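You operate a simulated robot arm through the tools that you are given. There is no shell and no other tool.

Carry out the task below with a simulated robot arm. There is one attempt and no reset: what you move stays moved.

JOB
Shut the boom microscope down and park its arm.
Fine: white box dial to 0, then its switch off; raise the head before the arm swings; lock it when parked.

Only the result counts: the job must be done as asked and must still hold three seconds after the hand-in. Knocking over, shifting, dropping, spilling or breaking anything else fails it.

ROBOT AND FRAMES
A 6-joint arm with a two-finger gripper, fixed in place. Base frame: the origin is on the floor under the middle of its stand, x ahead of it, y to its left, z up; the work surface is at about z = 760. Lengths are in mm, angles in rad, forces in N, time in s.
It reaches about 1298 mm from its shoulder. Its first joint turns from -2.601 to 2.601 rad. Payload 1.57 kg.
The TCP is the grasp point between the finger pads, 21 mm short of the fingertips. In the tool frame z runs along the fingers and y along their closing line. The gripper opens to 70 mm; its body begins 50 mm behind the TCP.
Orientation is told as [roll, pitch, yaw] about the base's x, y, z axes, in that order, counted from this pose: with the fingers straight down and closing along the base's y, the tool's x points along the base's -x, its y along +y and its z along -z.

CONTROLS
- The arm moves only by the tool step_arm. Its argument "moves" is a list that holds one entry, the list of rows, each a list of 7 numbers: the turn, a rotation vector about the base's x, y, z in rad, then the shift along the base's x, y, z in mm, then the closure, from 0 (fully open) to 1 (shut). In form: [[[ax, ay, az, tx, ty, tz, hand], ...]]. A call has 1 to 20 rows; each row shifts and turns the commanded pose from where the row before left it. Each row takes 0.2 s and may step no farther than 50 mm and 0.15 rad from the row before; otherwise, or with a gripper value out of range, the whole call is refused. Where a pose cannot be reached the arm comes as near as it can. A force on the tool above 40 N (or 10 N above the force at the start of the call, whichever is more), or a blocked arm, ends the call early, and 0.2 s more pass. Each finger travels about 103.7 mm/s and halts on what it meets, pressing with about 25 N; the grip force reading is that of the motor and also rises with nothing between the fingers. The clock runs only during rows and for 0.2 s after the last one: add rows that do not move to give the fingers time. The reply holds the time, the measured pose of the TCP, the force on the tool along the base axes, the opening and the grip force, in the units named above and with some noise, with the torque about the TCP (base axes, N m) and any sound that the robot's microphone picked up, and new pictures: "views" is both (left out), scene, wrist or none.
- Cameras (640 x 400 px; columns grow to the right, rows downward): "scene" is fixed at [231.3, -647.3, 1484.3]; the picture's right is [0.86, -0.52, 0.00], its down [-0.15, -0.25, -0.96] and it looks along [0.49, 0.82, -0.30] (base axes); focal length 319 px, centre (320, 200). "wrist" rides on the gripper at [79, 4, -81] in the tool frame; the picture's right is [-0.05, 1.00, 0.00], its down [-0.67, -0.04, -0.74] and it looks along [-0.74, -0.04, 0.67] (tool axes); focal length 256 px, centre (320, 200). There is no depth. A picture from a camera that has moved, and an enlarged one, comes with that camera's place and axes in the base frame and with its lens. The place of the scene camera against the robot may be out by one fixed shift of up to 12 mm in any direction.
- slide_trunk(by): slides the trunk up (or, below 0, down) by that many mm; the arm rides with it, the base frame stays. It gives what a move gives, with no picture.
- close_up(camera, box): a new picture of the part [left, top, right, bottom] of that camera's present view, enlarged. The clock stands still meanwhile.
- close_job(): hands the job in; it is judged then, once.

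Places have to be worked out from the pictures, the camera data and where the tool is seen. Open the gripper and draw the arm clear of the work before you hand the job in, unless the task says otherwise.

The tools are called as a command line: name --argument value ..., lists and objects as JSON in quotes. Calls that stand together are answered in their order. step_arm: Moves the arm, as the interface text tells. Its arguments: {"type":"object","properties":{"moves":{"type":"array"},"views":{"type":"string","enum":["both","scene","wrist","none"]}},"required":["moves"]} The other tools are called the same way: slide_trunk (by) moves the trunk up or down; close_up (camera, box) takes an enlarged picture of a part of a camera's view; close_job () hands the job in.

At the start:

```text
time_s: 0.0
ee_pos: [387.6, 447.0, 1282.7]
ee_rot: [0.0, -0.002, -0.001]
wrist_force: [-0.4, -0.6, -0.2]
wrist_torque: [0.04, -0.01, 0.02]
width: 70.0
grasp_force: 0.2
trunk travel left (down, up): [-964.0, 6.0]
```

scene: 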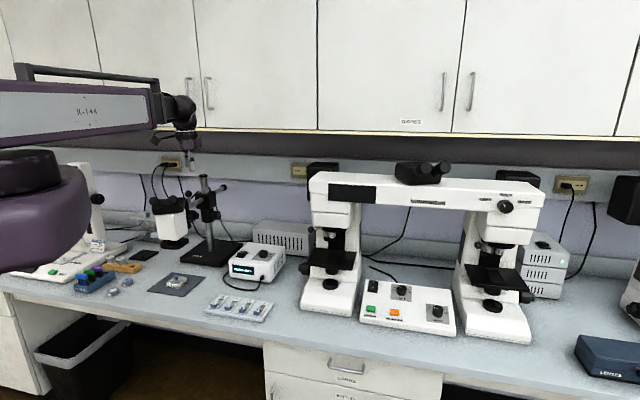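
wrist: 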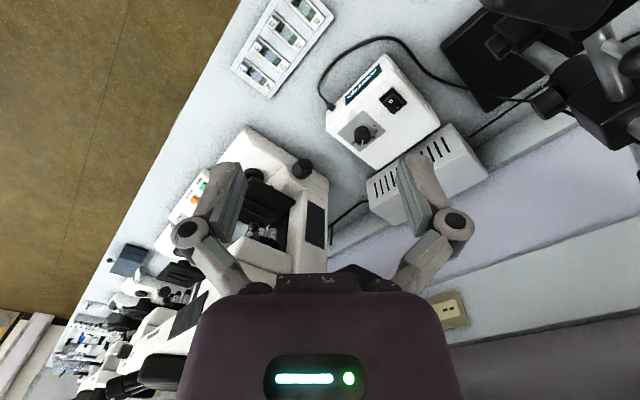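

I'll begin by looking at the boom microscope and its white box more closely in both cameras, before moving anything.

close_up --camera "scene" --box '[130, 160, 290, 300]'

close_up --camera "wrist" --box '[310, 0, 640, 210]'

close_up --camera "scene" --box '[0, 160, 160, 300]'

```text
2.86 times, centred on (210, 230) of scene
camera zoom: at [231.3, -647.3, 1484.3], right [0.86, -0.52, 0.0], down [-0.15, -0.25, -0.96], along [0.49, 0.82, -0.3], focal length 911 px, centre (634, 114)
```

zoom: 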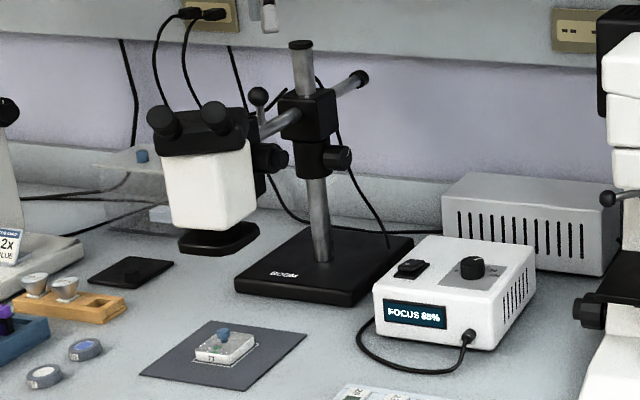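

```text
1.90 times, centred on (475, 105) of wrist
camera zoom: at [309.1, 451.6, 1364.4], right [0.05, 1.0, 0.0], down [0.67, -0.04, 0.74], along [0.74, -0.04, -0.67], focal length 488 px, centre (25, 381)
```

zoom: 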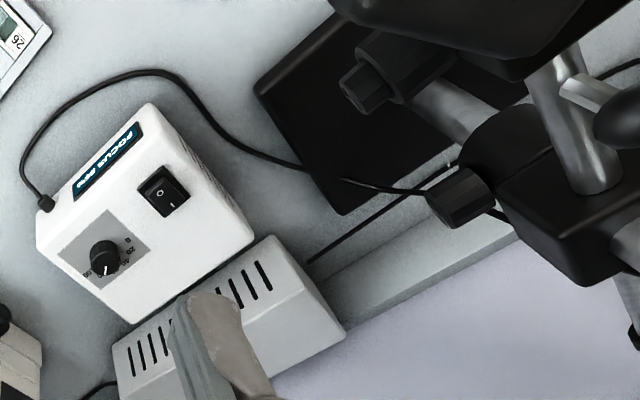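

```text
2.86 times, centred on (80, 230) of scene
camera zoom: at [231.3, -647.3, 1484.3], right [0.86, -0.52, 0.0], down [-0.15, -0.25, -0.96], along [0.49, 0.82, -0.3], focal length 911 px, centre (1006, 114)
```

zoom: 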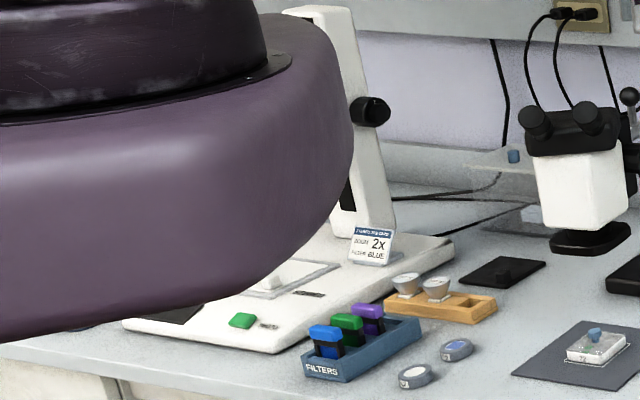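

The boom stand (post near [497, 828]) carries a head in front of it, and the white FOCUS box sits to its right. I'll zoom in tighter on the stand, the head and the surroundings to find the locks and any parking mark.

close_up --camera "scene" --box '[150, 165, 240, 221]'

close_up --camera "scene" --box '[210, 215, 300, 271]'

close_up --camera "scene" --box '[100, 200, 200, 262]'

close_up --camera "wrist" --box '[470, 0, 640, 106]'

```text
7.11 times, centred on (195, 193) of scene
camera zoom: at [231.3, -647.3, 1484.3], right [0.86, -0.52, 0.0], down [-0.15, -0.25, -0.96], along [0.49, 0.82, -0.3], focal length 2266 px, centre (1209, 250)
```

zoom: 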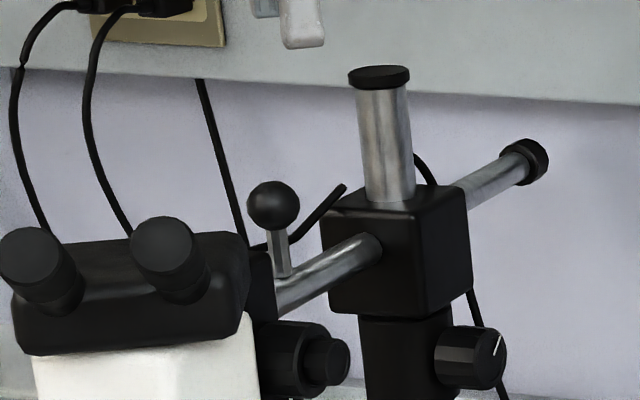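

```text
7.11 times, centred on (255, 243) of scene
camera zoom: at [231.3, -647.3, 1484.3], right [0.86, -0.52, 0.0], down [-0.15, -0.25, -0.96], along [0.49, 0.82, -0.3], focal length 2266 px, centre (782, -106)
```

zoom: 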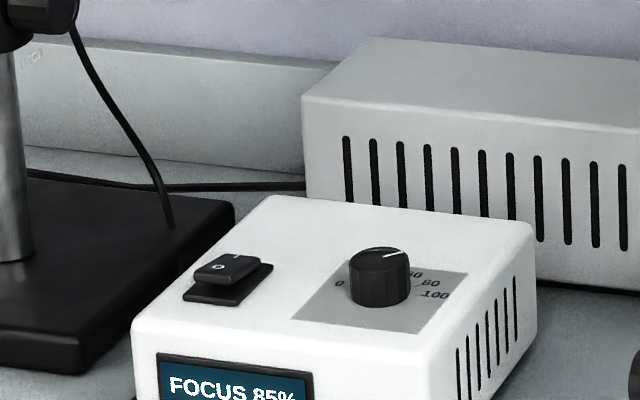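

```text
6.40 times, centred on (150, 231) of scene
camera zoom: at [231.3, -647.3, 1484.3], right [0.86, -0.52, 0.0], down [-0.15, -0.25, -0.96], along [0.49, 0.82, -0.3], focal length 2040 px, centre (1408, 2)
```

zoom: 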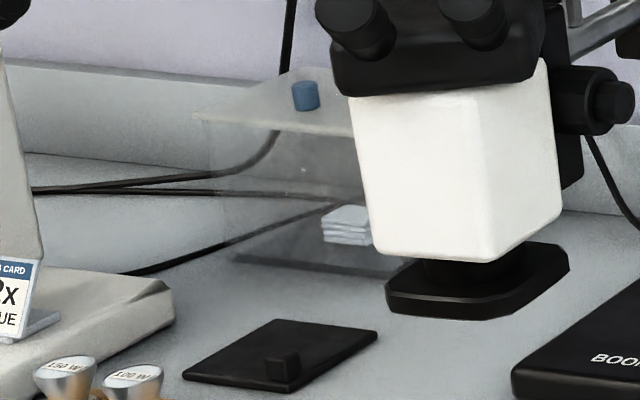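

```text
3.76 times, centred on (555, 53) of wrist
camera zoom: at [309.1, 451.6, 1364.4], right [0.05, 1.0, 0.0], down [0.67, -0.04, 0.74], along [0.74, -0.04, -0.67], focal length 964 px, centre (-565, 753)
```

zoom: 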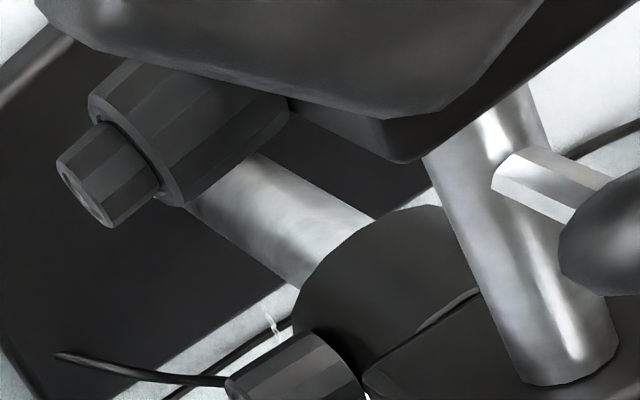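

The stand has a collar lock knob with a white mark, a ball lever on the boom and a coarse/fine focus knob at the head; an acrylic box stands behind the head. I'll yaw the gripper 45° so that its camera faces the bench and back off a bit for a squarer view of the stand.

step_arm --moves '[[[0, 0, 0.131, -25, 15, 0, 0], [0, 0, 0.131, -25, 15, 0, 0], [0, 0, 0.131, -25, 15, 0, 0], [0, 0, 0.131, -25, 15, 0, 0], [0, 0, 0.131, -25, 15, 0, 0], [0, 0, 0.131, -25, 15, 0, 0]]]' --views "both"

```text
time_s: 1.4
ee_pos: [238.0, 540.5, 1282.9]
ee_rot: [0.0, -0.001, 0.789]
wrist_force: [0.3, 0.1, -0.2]
wrist_torque: [-0.05, 0.0, 0.01]
width: 69.9
grasp_force: 0.0
trunk travel left (down, up): [-964.0, 6.0]
camera wrist: at [178.3, 485.3, 1364.4], right [-0.67, 0.74, 0.0], down [0.49, 0.45, 0.75], along [0.55, 0.5, -0.67], focal length 256 px, centre (320, 200)
```

scene: 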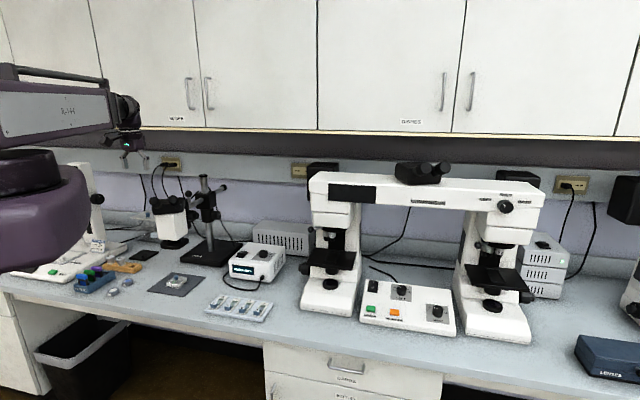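
wrist: 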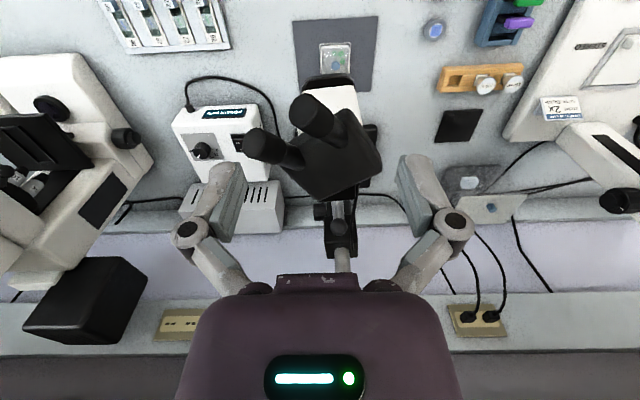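

The view now faces the bench squarely (shown upside down). I'll enlarge the head, the stand and the area to its left.

close_up --camera "wrist" --box '[160, 0, 420, 280]'

close_up --camera "wrist" --box '[400, 0, 640, 250]'

close_up --camera "wrist" --box '[160, 90, 280, 190]'

```text
1.43 times, centred on (290, 140) of wrist
camera zoom: at [178.3, 485.3, 1364.4], right [-0.67, 0.74, 0.0], down [0.49, 0.45, 0.75], along [0.55, 0.5, -0.67], focal length 366 px, centre (363, 286)
```

zoom: 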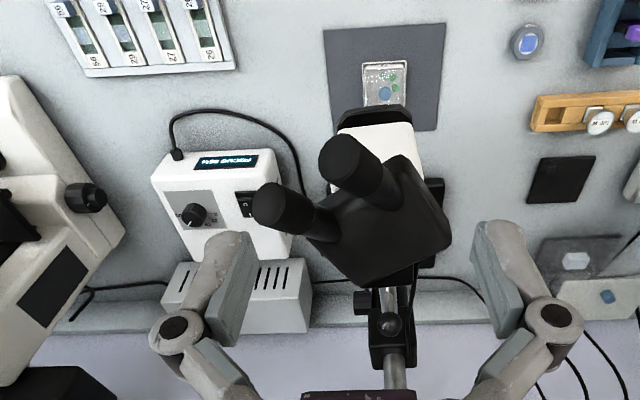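

```text
1.60 times, centred on (520, 125) of wrist
camera zoom: at [178.3, 485.3, 1364.4], right [-0.67, 0.74, 0.0], down [0.49, 0.45, 0.75], along [0.55, 0.5, -0.67], focal length 410 px, centre (0, 320)
```

zoom: 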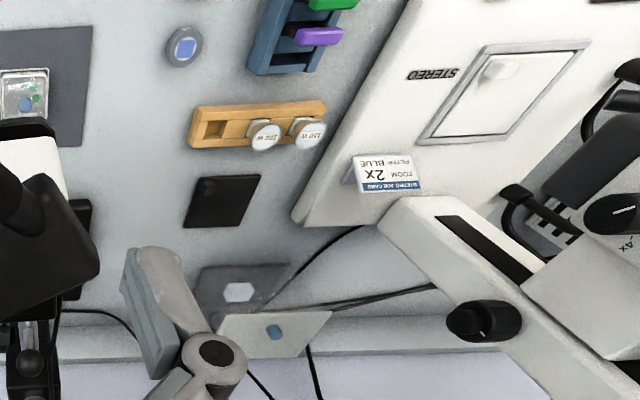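

```text
4.00 times, centred on (220, 140) of wrist
camera zoom: at [178.3, 485.3, 1364.4], right [-0.67, 0.74, 0.0], down [0.49, 0.45, 0.75], along [0.55, 0.5, -0.67], focal length 1024 px, centre (720, 440)
```

zoom: 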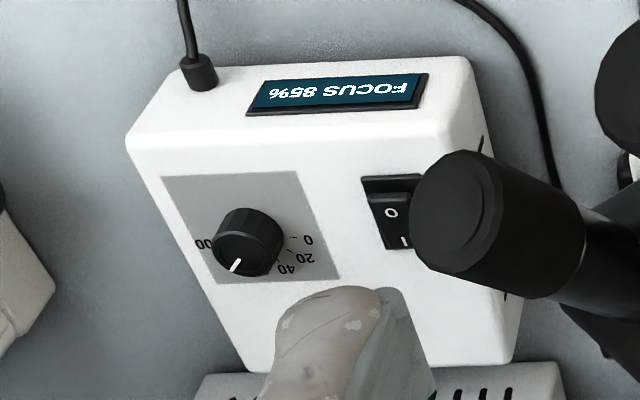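

The dial reads about 85 with 0 on its left, and the rocker's I side (rear) is pressed. There seems to be a faint label on the backsplash behind the post, so I'll zoom in there and on other likely parking marks.

close_up --camera "scene" --box '[200, 210, 240, 235]'

close_up --camera "scene" --box '[100, 195, 200, 258]'

close_up --camera "wrist" --box '[290, 60, 400, 280]'

close_up --camera "scene" --box '[195, 170, 235, 200]'

```text
16.00 times, centred on (220, 222) of scene
camera zoom: at [231.3, -647.3, 1484.3], right [0.86, -0.52, 0.0], down [-0.15, -0.25, -0.96], along [0.49, 0.82, -0.3], focal length 5100 px, centre (1920, -160)
```

zoom: 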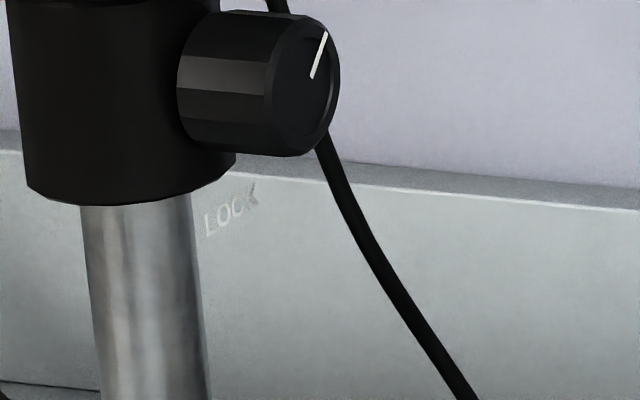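

```text
6.35 times, centred on (150, 226) of scene
camera zoom: at [231.3, -647.3, 1484.3], right [0.86, -0.52, 0.0], down [-0.15, -0.25, -0.96], along [0.49, 0.82, -0.3], focal length 2024 px, centre (1399, 32)
```

zoom: 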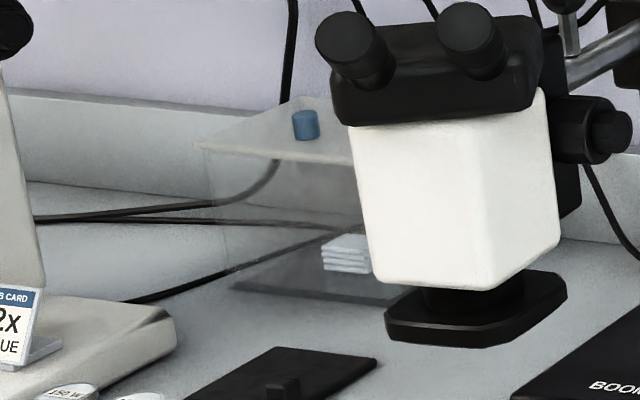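

```text
1.82 times, centred on (345, 170) of wrist
camera zoom: at [178.3, 485.3, 1364.4], right [-0.67, 0.74, 0.0], down [0.49, 0.45, 0.75], along [0.55, 0.5, -0.67], focal length 465 px, centre (274, 254)
```

zoom: 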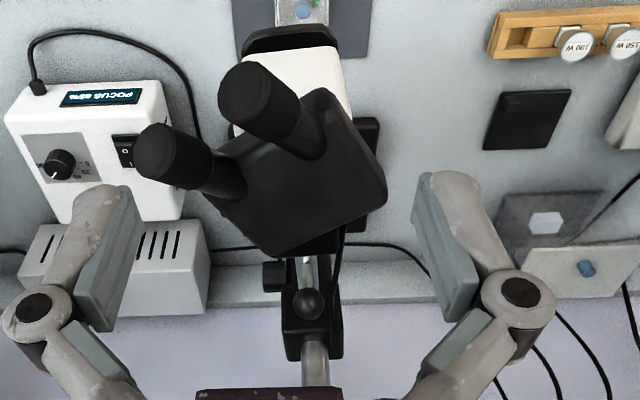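

```text
13.33 times, centred on (215, 185) of scene
camera zoom: at [231.3, -647.3, 1484.3], right [0.86, -0.52, 0.0], down [-0.15, -0.25, -0.96], along [0.49, 0.82, -0.3], focal length 4250 px, centre (1720, 400)
```

zoom: 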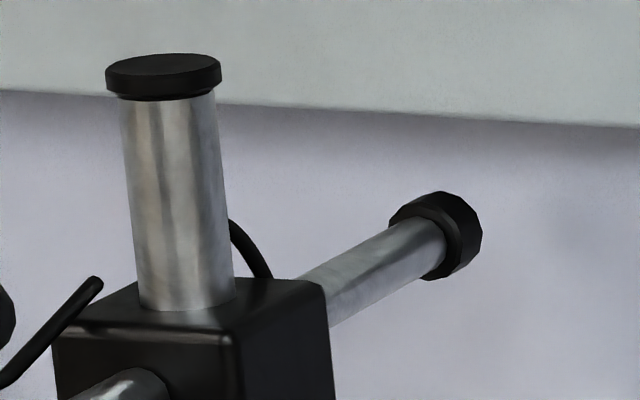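

The collar knob carries a "LOCK" label, so it is the swing lock. I'll take the white box first: I move right, staying in front of the cabinets, then lower the trunk so that the arm can come in under them.

step_arm --moves '[[[0, 0, 0, 35, -25, 0, 0], [0, 0, 0, 35, -25, 0, 0], [0, 0, 0, 35, -25, 0, 0], [0, 0, 0, 35, -25, 0, 0], [0, 0, 0, 35, -25, 0, 0], [0, 0, 0, 35, -25, 0, 0], [0, 0, 0, 35, -25, 0, 0]]]' --views "both"

close_up --camera "wrist" --box '[200, 20, 520, 220]'

```text
time_s: 3.0
ee_pos: [485.3, 364.1, 1283.1]
ee_rot: [0.0, 0.002, 0.788]
wrist_force: [0.3, 0.0, -0.1]
wrist_torque: [0.01, -0.02, 0.01]
width: 69.9
grasp_force: 0.0
trunk travel left (down, up): [-964.0, 6.0]
camera wrist: at [427.2, 309.5, 1364.3], right [-0.67, 0.74, 0.0], down [0.5, 0.45, 0.74], along [0.55, 0.5, -0.67], focal length 256 px, centre (320, 200)
```

scene: 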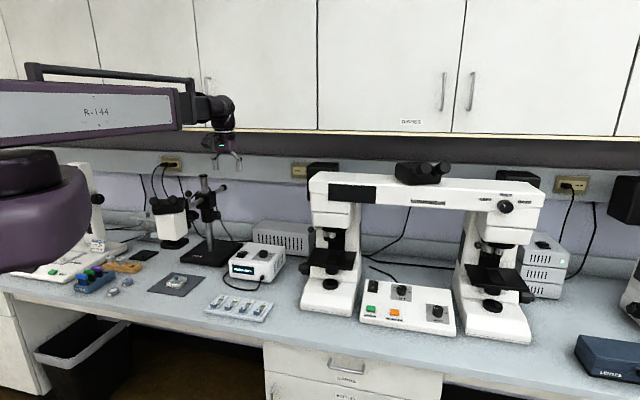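
wrist: 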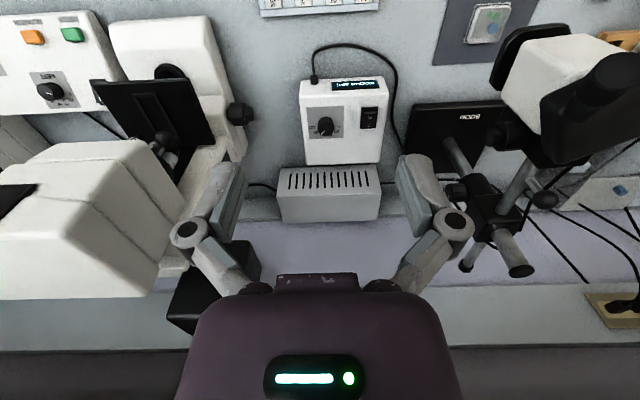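

```text
2.00 times, centred on (360, 120) of wrist
camera zoom: at [427.2, 309.5, 1364.3], right [-0.67, 0.74, 0.0], down [0.5, 0.45, 0.74], along [0.55, 0.5, -0.67], focal length 512 px, centre (240, 360)
```

zoom: 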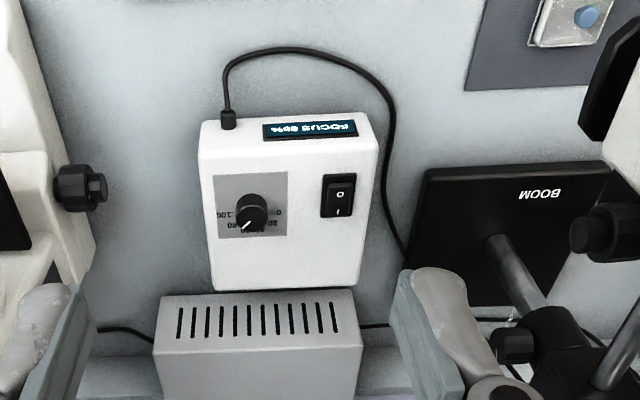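

The dial looks to be at about (651, 531, 858), with the switch to its left on the box. I'll lower the trunk 350 mm, straight down over open bench.

slide_trunk --by -350

close_up --camera "wrist" --box '[0, 0, 640, 400]'

close_up --camera "scene" --box '[0, 50, 480, 350]'

```text
time_s: 6.4
ee_pos: [484.2, 364.3, 932.5]
ee_rot: [0.001, -0.001, 0.786]
wrist_force: [-0.4, -0.2, -0.1]
wrist_torque: [-0.04, 0.01, 0.04]
width: 69.8
grasp_force: 0.1
trunk travel left (down, up): [-614.0, 356.0]
```

```text
1.00 times, centred on (320, 200) of wrist (not enlarged: the box is as wide or as high as the picture)
camera zoom: at [426.0, 310.3, 1014.5], right [-0.67, 0.74, 0.0], down [0.5, 0.45, 0.74], along [0.55, 0.5, -0.67], focal length 256 px, centre (320, 200)
```

zoom: 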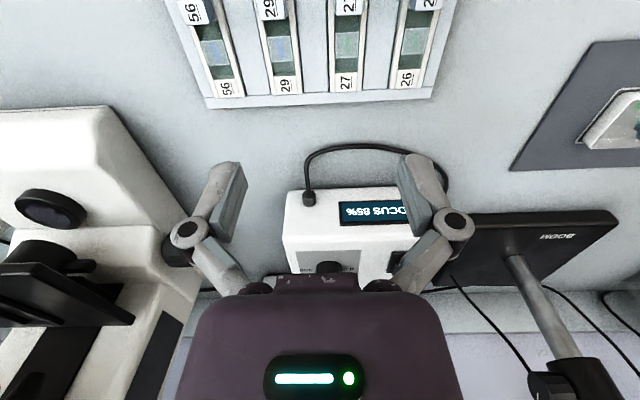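

```text
1.33 times, centred on (240, 200) of scene
camera zoom: at [231.3, -647.3, 1484.3], right [0.86, -0.52, 0.0], down [-0.15, -0.25, -0.96], along [0.49, 0.82, -0.3], focal length 425 px, centre (427, 200)
```

zoom: 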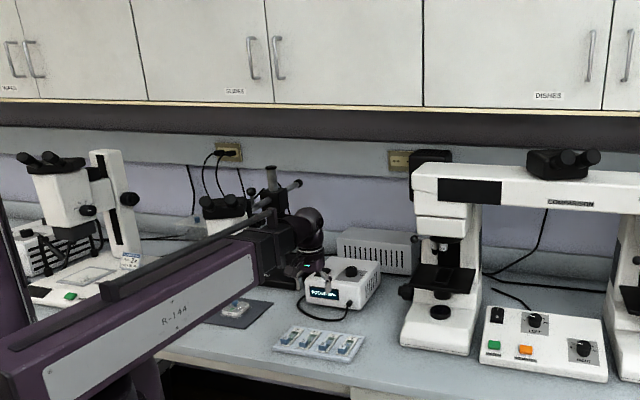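

The path is clear; I'll move in 170 mm toward the box at this height to see the dial from close by.

step_arm --moves '[[[0, 0, 0, 30, 30, 0, 0], [0, 0, 0, 30, 30, 0, 0], [0, 0, 0, 30, 30, 0, 0], [0, 0, 0, 30, 30, 0, 0]]]' --views "both"

close_up --camera "wrist" --box '[240, 100, 420, 280]'

```text
time_s: 7.4
ee_pos: [604.5, 485.2, 933.2]
ee_rot: [0.002, -0.002, 0.787]
wrist_force: [-0.1, -0.4, -0.5]
wrist_torque: [-0.01, 0.02, -0.02]
width: 70.0
grasp_force: 0.0
trunk travel left (down, up): [-614.0, 356.0]
camera wrist: at [546.4, 431.4, 1014.2], right [-0.67, 0.74, 0.0], down [0.5, 0.45, 0.74], along [0.55, 0.5, -0.67], focal length 256 px, centre (320, 200)
```

scene: 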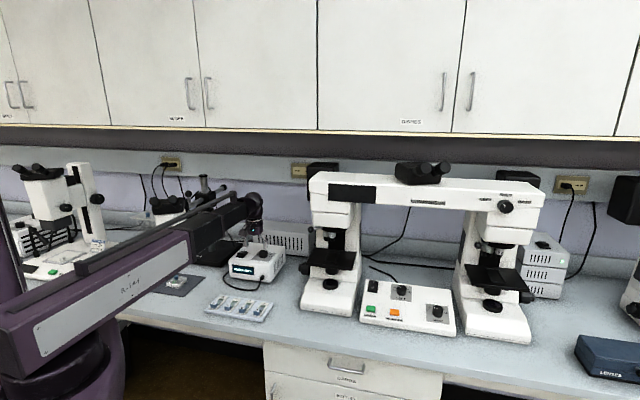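
wrist: 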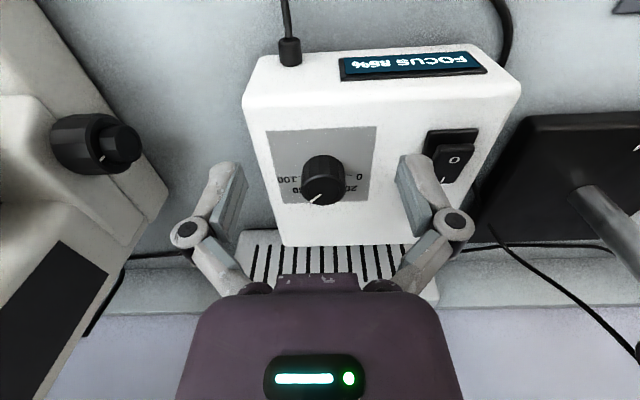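

```text
2.22 times, centred on (330, 190) of wrist
camera zoom: at [546.4, 431.4, 1014.2], right [-0.67, 0.74, 0.0], down [0.5, 0.45, 0.74], along [0.55, 0.5, -0.67], focal length 569 px, centre (298, 222)
```

zoom: 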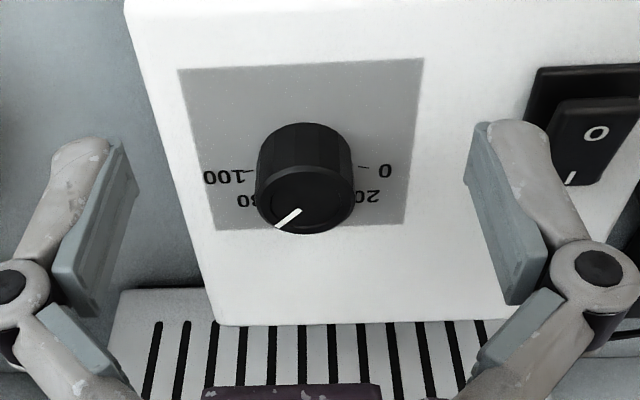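

The knob top projects to around (648, 526) for z ≈ 880, but its height is still uncertain. I'll move directly above it at the same height, where a second close view fixes the height by parallax.

step_arm --moves '[[[0, 0, 0, 22, 21, 0, 0], [0, 0, 0, 22, 21, 0, 0]]]' --views "wrist"

close_up --camera "wrist" --box '[220, 40, 420, 240]'

```text
time_s: 8.0
ee_pos: [648.3, 528.7, 932.9]
ee_rot: [0.001, -0.001, 0.786]
wrist_force: [-1.3, 0.9, -0.2]
wrist_torque: [-0.01, -0.02, 0.01]
width: 69.9
grasp_force: 0.1
trunk travel left (down, up): [-614.0, 356.0]
camera wrist: at [590.5, 474.2, 1014.1], right [-0.67, 0.74, 0.0], down [0.5, 0.45, 0.74], along [0.55, 0.5, -0.67], focal length 256 px, centre (320, 200)
```

wrist: 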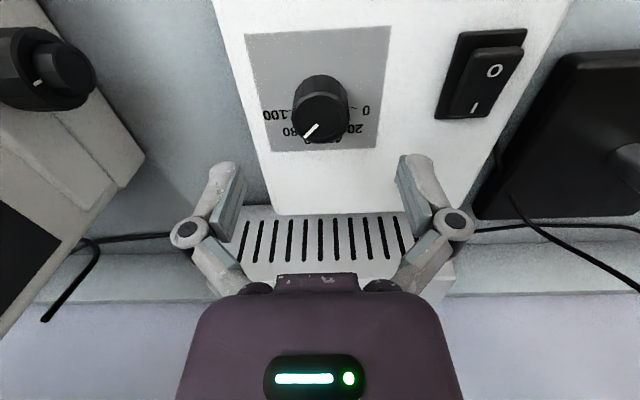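

```text
2.00 times, centred on (320, 140) of wrist
camera zoom: at [590.5, 474.2, 1014.1], right [-0.67, 0.74, 0.0], down [0.5, 0.45, 0.74], along [0.55, 0.5, -0.67], focal length 512 px, centre (320, 320)
```

zoom: 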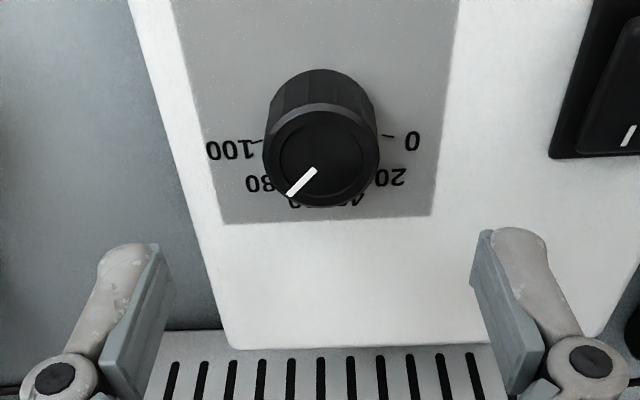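

Parallax gives the knob top at z ≈ 877, its base at about 857, a diameter of about 34 mm and its axis directly under the TCP. The scale runs about 1.5° per unit, so 0 is about 2.2 rad counter-clockwise; I'll pre-turn the hand by −1.1 rad for wrist room and then lower it around the knob.

step_arm --moves '[[[0, 0, -0.1375, 0.3, 0.3, 0, 0], [0, 0, -0.1375, 0.3, 0.3, 0, 0], [0, 0, -0.1375, 0, 0, 0, 0], [0, 0, -0.1375, 0, 0, 0, 0], [0, 0, -0.1375, 0, 0, 0, 0], [0, 0, -0.1375, 0, 0, 0, 0], [0, 0, -0.1375, 0, 0, 0, 0], [0, 0, -0.1375, 0, 0, 0, 0], [0, 0, 0, 0, 0, -15, 0], [0, 0, 0, 0, 0, -10, 0]]]' --views "both"

close_up --camera "wrist" --box '[180, 0, 460, 300]'

```text
time_s: 10.2
ee_pos: [650.2, 526.5, 934.4]
ee_rot: [-0.001, 0.002, -0.314]
wrist_force: [0.4, -0.3, 0.4]
wrist_torque: [0.0, -0.02, -0.03]
width: 69.8
grasp_force: 0.0
out of reach, approached as far as the arm can: row 9, 10
trunk travel left (down, up): [-614.0, 356.0]
camera wrist: at [575.6, 554.6, 1014.4], right [0.36, 0.93, 0.0], down [0.62, -0.24, 0.74], along [0.7, -0.27, -0.67], focal length 256 px, centre (320, 200)
```

scene: 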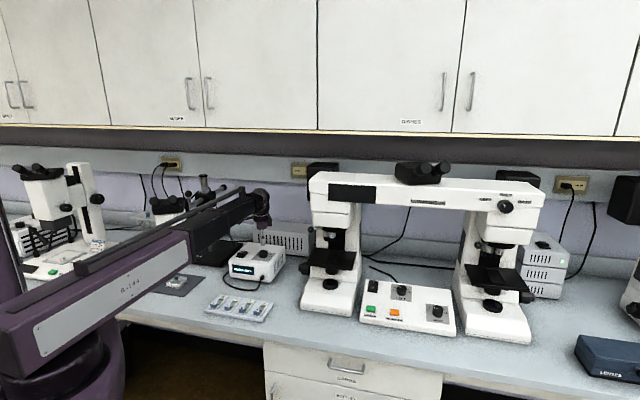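
wrist: 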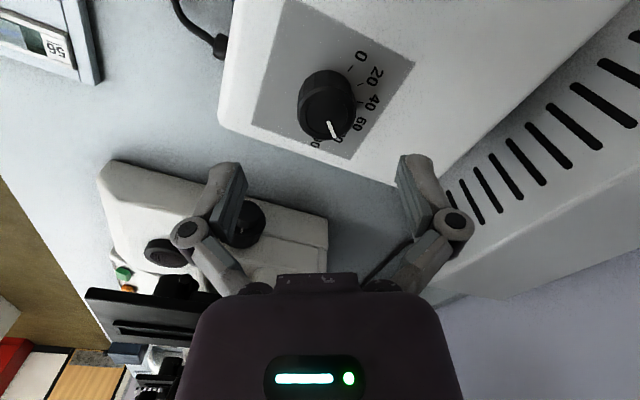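

```text
1.33 times, centred on (320, 150) of wrist
camera zoom: at [575.6, 554.6, 1014.4], right [0.36, 0.93, 0.0], down [0.62, -0.24, 0.74], along [0.7, -0.27, -0.67], focal length 341 px, centre (320, 267)
```

zoom: 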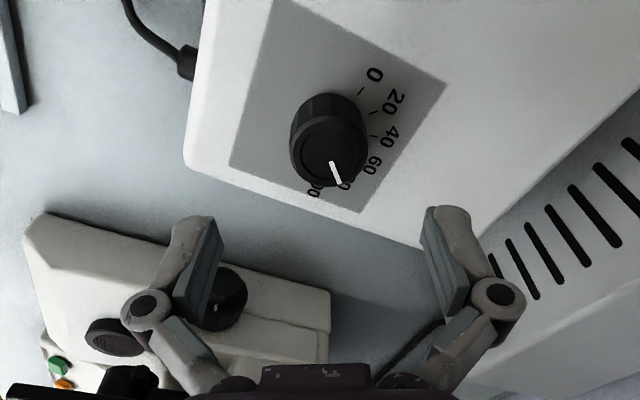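

The low rows were out of the arm's own reach at this trunk height, so I'll use the trunk for height. I slide 25 mm down (fingertips still above the knob) and then check and correct the centring.

slide_trunk --by -25

step_arm --moves '[[[0, 0, 0, 0, 0, 0, 0]]]' --views "wrist"

```text
time_s: 10.9
ee_pos: [649.7, 526.8, 907.8]
ee_rot: [0.001, -0.001, -0.315]
wrist_force: [0.4, 0.4, -0.2]
wrist_torque: [-0.02, 0.01, 0.0]
width: 69.4
grasp_force: 0.0
trunk travel left (down, up): [-589.0, 381.0]
```

```text
time_s: 11.3
ee_pos: [648.8, 526.1, 907.3]
ee_rot: [0.0, 0.0, -0.314]
wrist_force: [0.2, -0.3, -0.6]
wrist_torque: [-0.03, 0.01, 0.02]
width: 69.7
grasp_force: 0.0
trunk travel left (down, up): [-589.0, 381.0]
camera wrist: at [575.5, 554.5, 989.5], right [0.36, 0.93, 0.0], down [0.62, -0.24, 0.74], along [0.7, -0.27, -0.67], focal length 256 px, centre (320, 200)
```

wrist: 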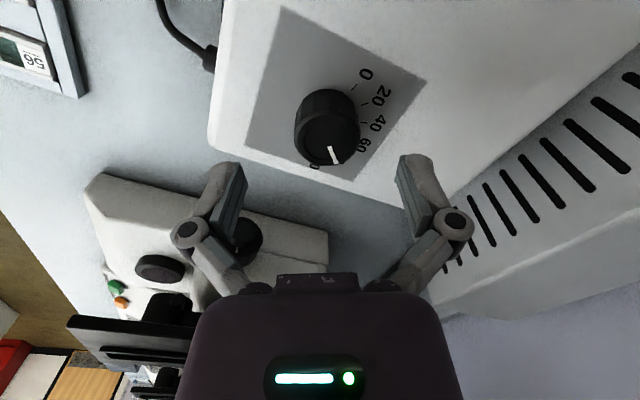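

The knob sits about 4 mm to +y of the TCP after that drift. I'll correct it and check again.

step_arm --moves '[[[0, 0, 0, 0.3, 4, 0, 0], [0, 0, 0, 0, 0, 0, 0]]]' --views "none"

close_up --camera "wrist" --box '[180, 20, 460, 280]'

```text
time_s: 11.9
ee_pos: [648.7, 529.9, 907.7]
ee_rot: [0.001, 0.0, -0.314]
wrist_force: [-0.3, 0.3, -0.1]
wrist_torque: [0.03, -0.01, -0.02]
width: 69.9
grasp_force: 0.1
trunk travel left (down, up): [-589.0, 381.0]
```

```text
1.54 times, centred on (320, 150) of wrist
camera zoom: at [576.0, 558.4, 989.4], right [0.36, 0.93, 0.0], down [0.62, -0.24, 0.74], along [0.7, -0.27, -0.67], focal length 394 px, centre (320, 277)
```

zoom: 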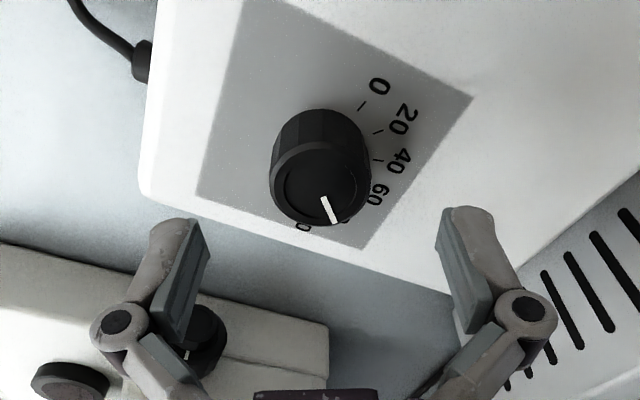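

The knob is centred between the fingers. I'll slide the trunk down 24 mm so the pads surround the knob with the tips a few mm above the box top.

slide_trunk --by -24

step_arm --moves '[[[0, 0, 0, 0, 0, 0, 0]]]' --views "wrist"

```text
time_s: 12.6
ee_pos: [649.8, 531.3, 883.9]
ee_rot: [-0.001, -0.001, -0.314]
wrist_force: [-0.6, 0.2, -0.2]
wrist_torque: [0.02, 0.0, -0.02]
width: 70.0
grasp_force: 0.1
trunk travel left (down, up): [-565.0, 405.0]
```

```text
time_s: 13.0
ee_pos: [650.4, 530.6, 884.8]
ee_rot: [-0.002, 0.0, -0.315]
wrist_force: [0.1, -0.1, -0.1]
wrist_torque: [-0.02, -0.04, 0.02]
width: 69.8
grasp_force: 0.0
trunk travel left (down, up): [-565.0, 405.0]
camera wrist: at [576.0, 558.3, 965.5], right [0.36, 0.93, 0.0], down [0.62, -0.24, 0.74], along [0.7, -0.27, -0.67], focal length 256 px, centre (320, 200)
```

wrist: 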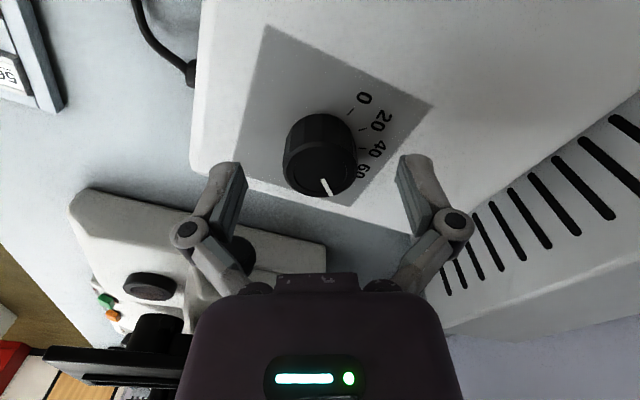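

The pads overlap the knob by about 14 mm. I'll close on it and check the grip.

step_arm --moves '[[[0, 0, 0, 0, 0, 0, 0.5], [0, 0, 0, 0, 0, 0, 1], [0, 0, 0, 0, 0, 0, 1]]]' --views "wrist"

```text
time_s: 13.8
ee_pos: [649.1, 529.9, 884.1]
ee_rot: [-0.001, 0.0, -0.314]
wrist_force: [1.2, 2.2, 6.0]
wrist_torque: [0.16, -0.14, 0.03]
width: 35.9
grasp_force: 31.9
trunk travel left (down, up): [-565.0, 405.0]
camera wrist: at [575.9, 558.3, 965.7], right [0.36, 0.93, 0.0], down [0.62, -0.24, 0.75], along [0.7, -0.27, -0.67], focal length 256 px, centre (320, 200)
```

wrist: 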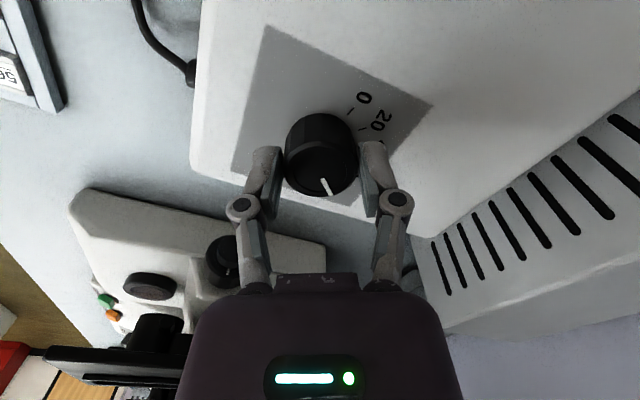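

It is gripped at 35.9 mm, with a slight upward force of 6 N. I'll lift by 1 mm and start turning counter-clockwise, first a small amount to check the response.

step_arm --moves '[[[0, 0, 0.1, 0, 0, 1, 1], [0, 0, 0.1, 0, 0, 0, 1], [0, 0, 0.1, 0, 0, 0, 1], [0, 0, 0.1, 0, 0, 0, 1]]]' --views "wrist"

close_up --camera "scene" --box '[215, 235, 305, 291]'

```text
time_s: 14.8
ee_pos: [648.8, 530.2, 884.2]
ee_rot: [0.0, -0.001, 0.087]
wrist_force: [6.9, 3.9, 10.5]
wrist_torque: [0.08, 0.36, -0.01]
width: 35.8
grasp_force: 32.4
trunk travel left (down, up): [-565.0, 405.0]
camera wrist: at [570.6, 526.6, 965.7], right [-0.03, 1.0, 0.0], down [0.67, 0.02, 0.75], along [0.74, 0.03, -0.67], focal length 256 px, centre (320, 200)
```

wrist: 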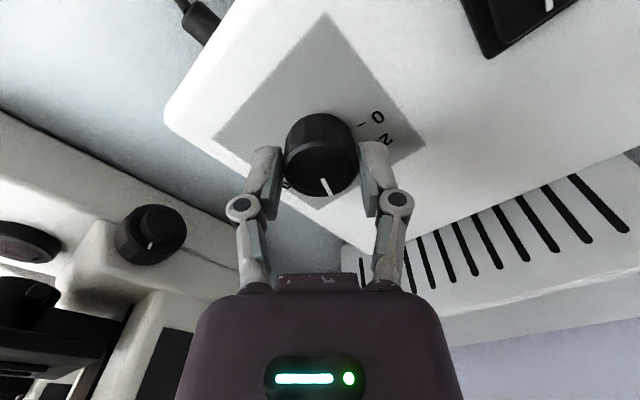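

```text
7.11 times, centred on (260, 263) of scene
camera zoom: at [231.3, -647.3, 1484.3], right [0.86, -0.52, 0.0], down [-0.15, -0.25, -0.96], along [0.49, 0.82, -0.3], focal length 2266 px, centre (747, -248)
```

zoom: 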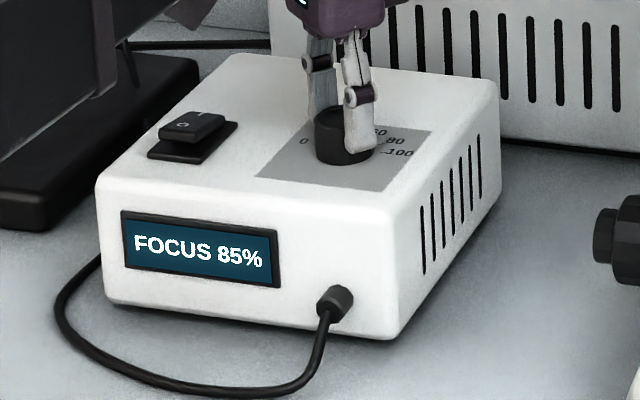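

The knob turns with the fingers (its mark stays fixed in the wrist view), but there is some side load. I'll ease the TCP toward the push and up a little, then continue turning.

step_arm --moves '[[[0, 0, 0, 1.0, 0.7, 1.5, 1], [0, 0, 0, 0, 0, 0, 1]]]' --views "none"

```text
time_s: 15.4
ee_pos: [649.2, 529.8, 884.3]
ee_rot: [-0.002, 0.0, 0.087]
wrist_force: [-4.8, -4.6, 0.2]
wrist_torque: [0.04, -0.85, -0.02]
width: 36.1
grasp_force: 31.9
trunk travel left (down, up): [-565.0, 405.0]
```

The force reversed slightly, so I overshot by half a millimetre; I'll take back half and continue turning.

step_arm --moves '[[[0, 0, 0, -0.45, -0.4, 0, 1], [0, 0, 0.1, 0, 0, 0, 1], [0, 0, 0.1, 0, 0, 0, 1], [0, 0, 0.1, 0, 0, 0, 1], [0, 0, 0.1, 0, 0, 0, 1], [0, 0, 0.1, 0, 0, 0, 1]]]' --views "wrist"

close_up --camera "scene" --box '[215, 235, 305, 291]'

```text
time_s: 16.8
ee_pos: [650.0, 529.3, 884.9]
ee_rot: [0.001, 0.003, 0.588]
wrist_force: [-14.1, -17.9, -12.8]
wrist_torque: [0.04, -0.26, 0.0]
width: 35.9
grasp_force: 32.4
trunk travel left (down, up): [-565.0, 405.0]
camera wrist: at [582.0, 488.4, 965.9], right [-0.51, 0.86, 0.0], down [0.57, 0.34, 0.74], along [0.64, 0.38, -0.67], focal length 256 px, centre (320, 200)
```

wrist: 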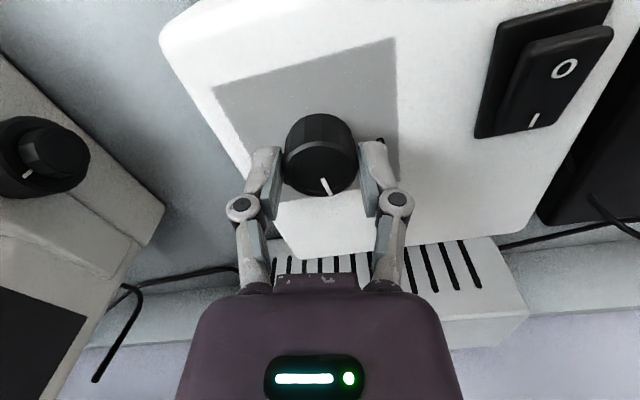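

```text
7.11 times, centred on (260, 263) of scene
camera zoom: at [231.3, -647.3, 1484.3], right [0.86, -0.52, 0.0], down [-0.15, -0.25, -0.96], along [0.49, 0.82, -0.3], focal length 2266 px, centre (747, -248)
```

zoom: 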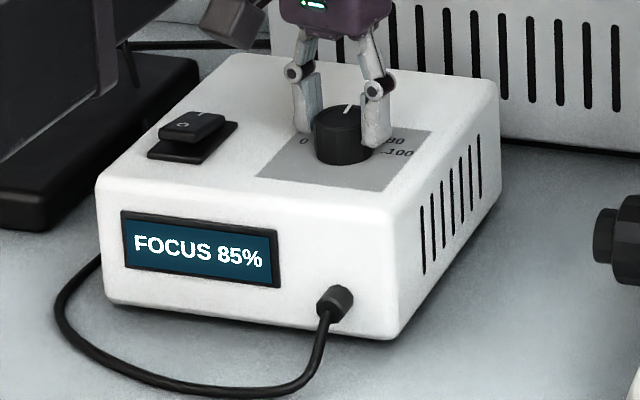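

The mark is now near mid-scale and the box has not moved, but the side load has grown to about 23 N. I'll shift the TCP to null that before going on.

step_arm --moves '[[[0, 0, 0, -1.2, -1.5, -1.6, 1], [0, 0, 0, 0, 0, 0, 1]]]' --views "none"

```text
time_s: 17.4
ee_pos: [650.0, 529.2, 883.0]
ee_rot: [0.001, -0.001, 0.584]
wrist_force: [-2.9, -9.3, -2.5]
wrist_torque: [-0.7, 0.83, 0.01]
width: 36.1
grasp_force: 32.2
trunk travel left (down, up): [-565.0, 405.0]
```

That mostly relaxed it; one more small shift and I continue turning in short bursts.

step_arm --moves '[[[0, 0, 0, -0.2, -0.7, -0.3, 1], [0, 0, 0.1, 0, 0, 0, 1], [0, 0, 0.1, 0, 0, 0, 1], [0, 0, 0.1, 0, 0, 0, 1]]]' --views "none"

```text
time_s: 18.4
ee_pos: [649.0, 529.9, 884.7]
ee_rot: [-0.001, -0.005, 0.888]
wrist_force: [10.6, 3.0, 11.4]
wrist_torque: [-0.08, 0.02, -0.04]
width: 35.7
grasp_force: 32.3
trunk travel left (down, up): [-565.0, 405.0]
```

Now the load is on the other side; I'll compensate and carry on.

step_arm --moves '[[[0, 0, 0, 0.7, 0.2, 1.2, 1], [0, 0, 0.1, 0, 0, 0, 1], [0, 0, 0.1, 0, 0, 0, 1], [0, 0, 0.1, 0, 0, 0, 1]]]' --views "wrist"

close_up --camera "scene" --box '[215, 235, 305, 291]'

```text
time_s: 19.4
ee_pos: [650.4, 528.1, 885.6]
ee_rot: [-0.003, -0.001, 1.187]
wrist_force: [17.7, 7.4, 18.3]
wrist_torque: [0.21, -0.44, 0.0]
width: 36.0
grasp_force: 31.8
trunk travel left (down, up): [-565.0, 405.0]
camera wrist: at [617.1, 456.2, 965.6], right [-0.91, 0.42, 0.0], down [0.28, 0.6, 0.75], along [0.32, 0.68, -0.67], focal length 256 px, centre (320, 200)
```

wrist: 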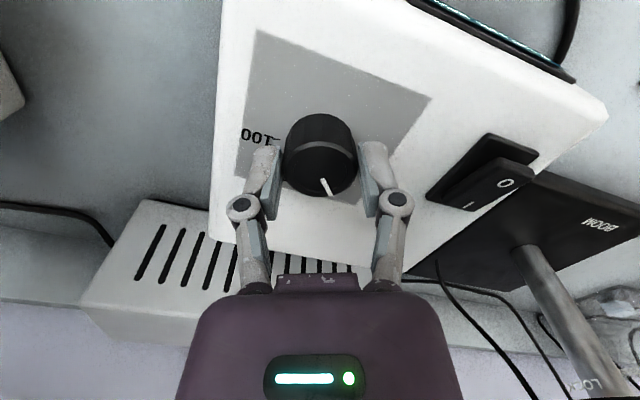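

```text
7.11 times, centred on (260, 263) of scene
camera zoom: at [231.3, -647.3, 1484.3], right [0.86, -0.52, 0.0], down [-0.15, -0.25, -0.96], along [0.49, 0.82, -0.3], focal length 2266 px, centre (747, -248)
```

zoom: 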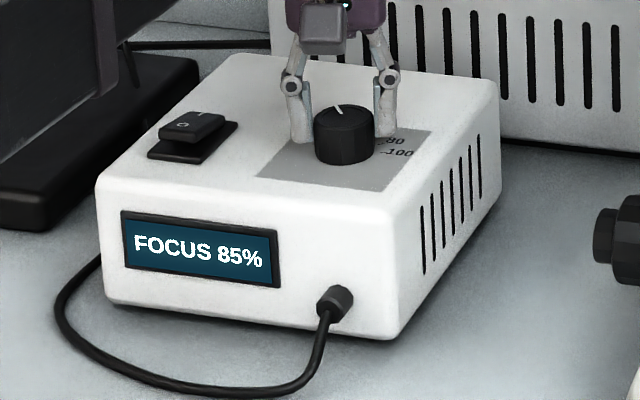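

The mark is following but strain keeps building, so I'll release, look at the true position, and regrip cleanly.

step_arm --moves '[[[0, 0, 0, 0, 0, 0, 0.3], [0, 0, 0, 0, 0, 0, 0], [0, 0, 0, 0, 0, 0, 0]]]' --views "wrist"

close_up --camera "wrist" --box '[180, 20, 460, 280]'

close_up --camera "scene" --box '[215, 235, 305, 291]'

```text
time_s: 20.2
ee_pos: [648.5, 528.3, 883.0]
ee_rot: [-0.001, 0.001, 1.186]
wrist_force: [0.5, 0.0, 0.2]
wrist_torque: [0.02, 0.03, -0.01]
width: 70.0
grasp_force: 0.1
trunk travel left (down, up): [-565.0, 405.0]
camera wrist: at [615.8, 456.3, 965.4], right [-0.91, 0.42, 0.0], down [0.28, 0.6, 0.74], along [0.32, 0.67, -0.67], focal length 256 px, centre (320, 200)
```

wrist: 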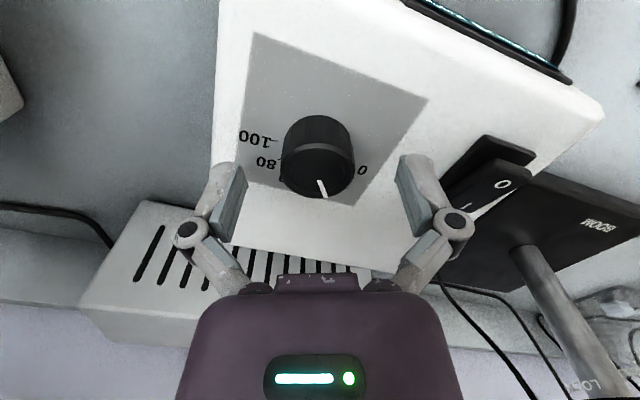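

```text
1.54 times, centred on (320, 150) of wrist
camera zoom: at [615.8, 456.3, 965.4], right [-0.91, 0.42, 0.0], down [0.28, 0.6, 0.74], along [0.32, 0.67, -0.67], focal length 394 px, centre (320, 277)
```

zoom: 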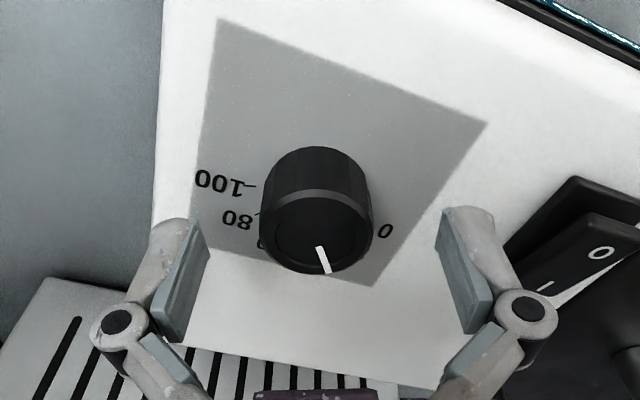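

```text
7.11 times, centred on (260, 263) of scene
camera zoom: at [231.3, -647.3, 1484.3], right [0.86, -0.52, 0.0], down [-0.15, -0.25, -0.96], along [0.49, 0.82, -0.3], focal length 2266 px, centre (747, -248)
```

zoom: 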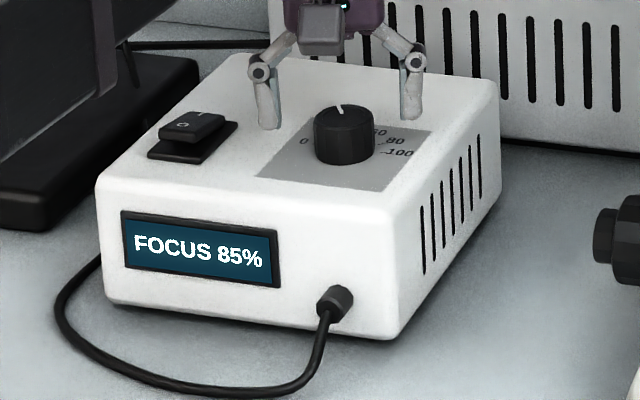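

The knob now stands near 28 (about 0.72 rad from 0), the box has not shifted, and the TCP is centred. I'll turn the open hand back 0.75 rad, regrip, and continue turning.

step_arm --moves '[[[0, 0, -0.15, 0, 0, 0, 0], [0, 0, -0.15, 0, 0, 0, 0], [0, 0, -0.15, 0, 0, 0, 0], [0, 0, -0.15, 0, 0, 0, 0], [0, 0, -0.15, 0, 0, 0, 0], [0, 0, 0, 0.3, 0.5, 0.5, 0], [0, 0, 0, 0, 0, 0, 0.4], [0, 0, 0, 0, 0, 0, 1], [0, 0, 0, 0, 0, 0, 1]]]' --views "wrist"

```text
time_s: 22.2
ee_pos: [649.2, 529.1, 883.4]
ee_rot: [-0.002, 0.0, 0.436]
wrist_force: [0.0, 6.3, 6.7]
wrist_torque: [0.25, 0.13, 0.01]
width: 36.1
grasp_force: 31.8
trunk travel left (down, up): [-565.0, 405.0]
camera wrist: at [575.9, 498.8, 965.7], right [-0.37, 0.93, 0.0], down [0.62, 0.25, 0.75], along [0.69, 0.28, -0.67], focal length 256 px, centre (320, 200)
```

wrist: 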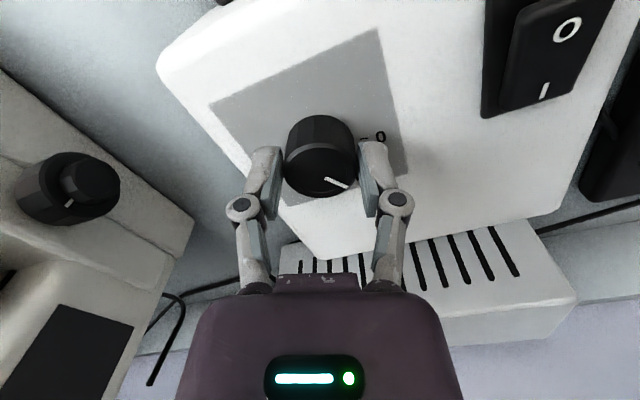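

Gripped again with low load. I'll turn 0.4 rad more with a slight relief shift and check.

step_arm --moves '[[[0, 0, 0, 0, 0.4, 0.7, 1], [0, 0, 0.1, 0, 0, 0, 1], [0, 0, 0.1, 0, 0, 0, 1], [0, 0, 0.1, 0, 0, 0, 1], [0, 0, 0.1, 0, 0, 0, 1]]]' --views "wrist"

close_up --camera "scene" --box '[215, 235, 305, 291]'

```text
time_s: 23.4
ee_pos: [649.5, 528.4, 883.9]
ee_rot: [0.0, 0.0, 0.838]
wrist_force: [-4.2, -0.2, 0.7]
wrist_torque: [0.34, -0.2, 0.01]
width: 35.8
grasp_force: 32.2
out of reach, approached as far as the arm can: row 2
trunk travel left (down, up): [-565.0, 405.0]
camera wrist: at [593.9, 471.9, 965.7], right [-0.71, 0.71, 0.0], down [0.47, 0.47, 0.74], along [0.53, 0.53, -0.67], focal length 256 px, centre (320, 200)
```

wrist: 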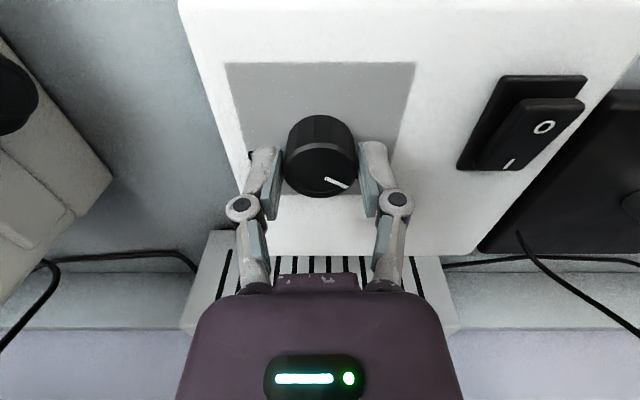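

```text
7.11 times, centred on (260, 263) of scene
camera zoom: at [231.3, -647.3, 1484.3], right [0.86, -0.52, 0.0], down [-0.15, -0.25, -0.96], along [0.49, 0.82, -0.3], focal length 2266 px, centre (747, -248)
```

zoom: 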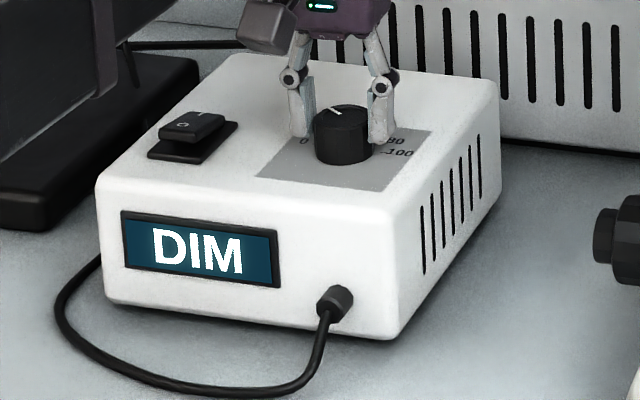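

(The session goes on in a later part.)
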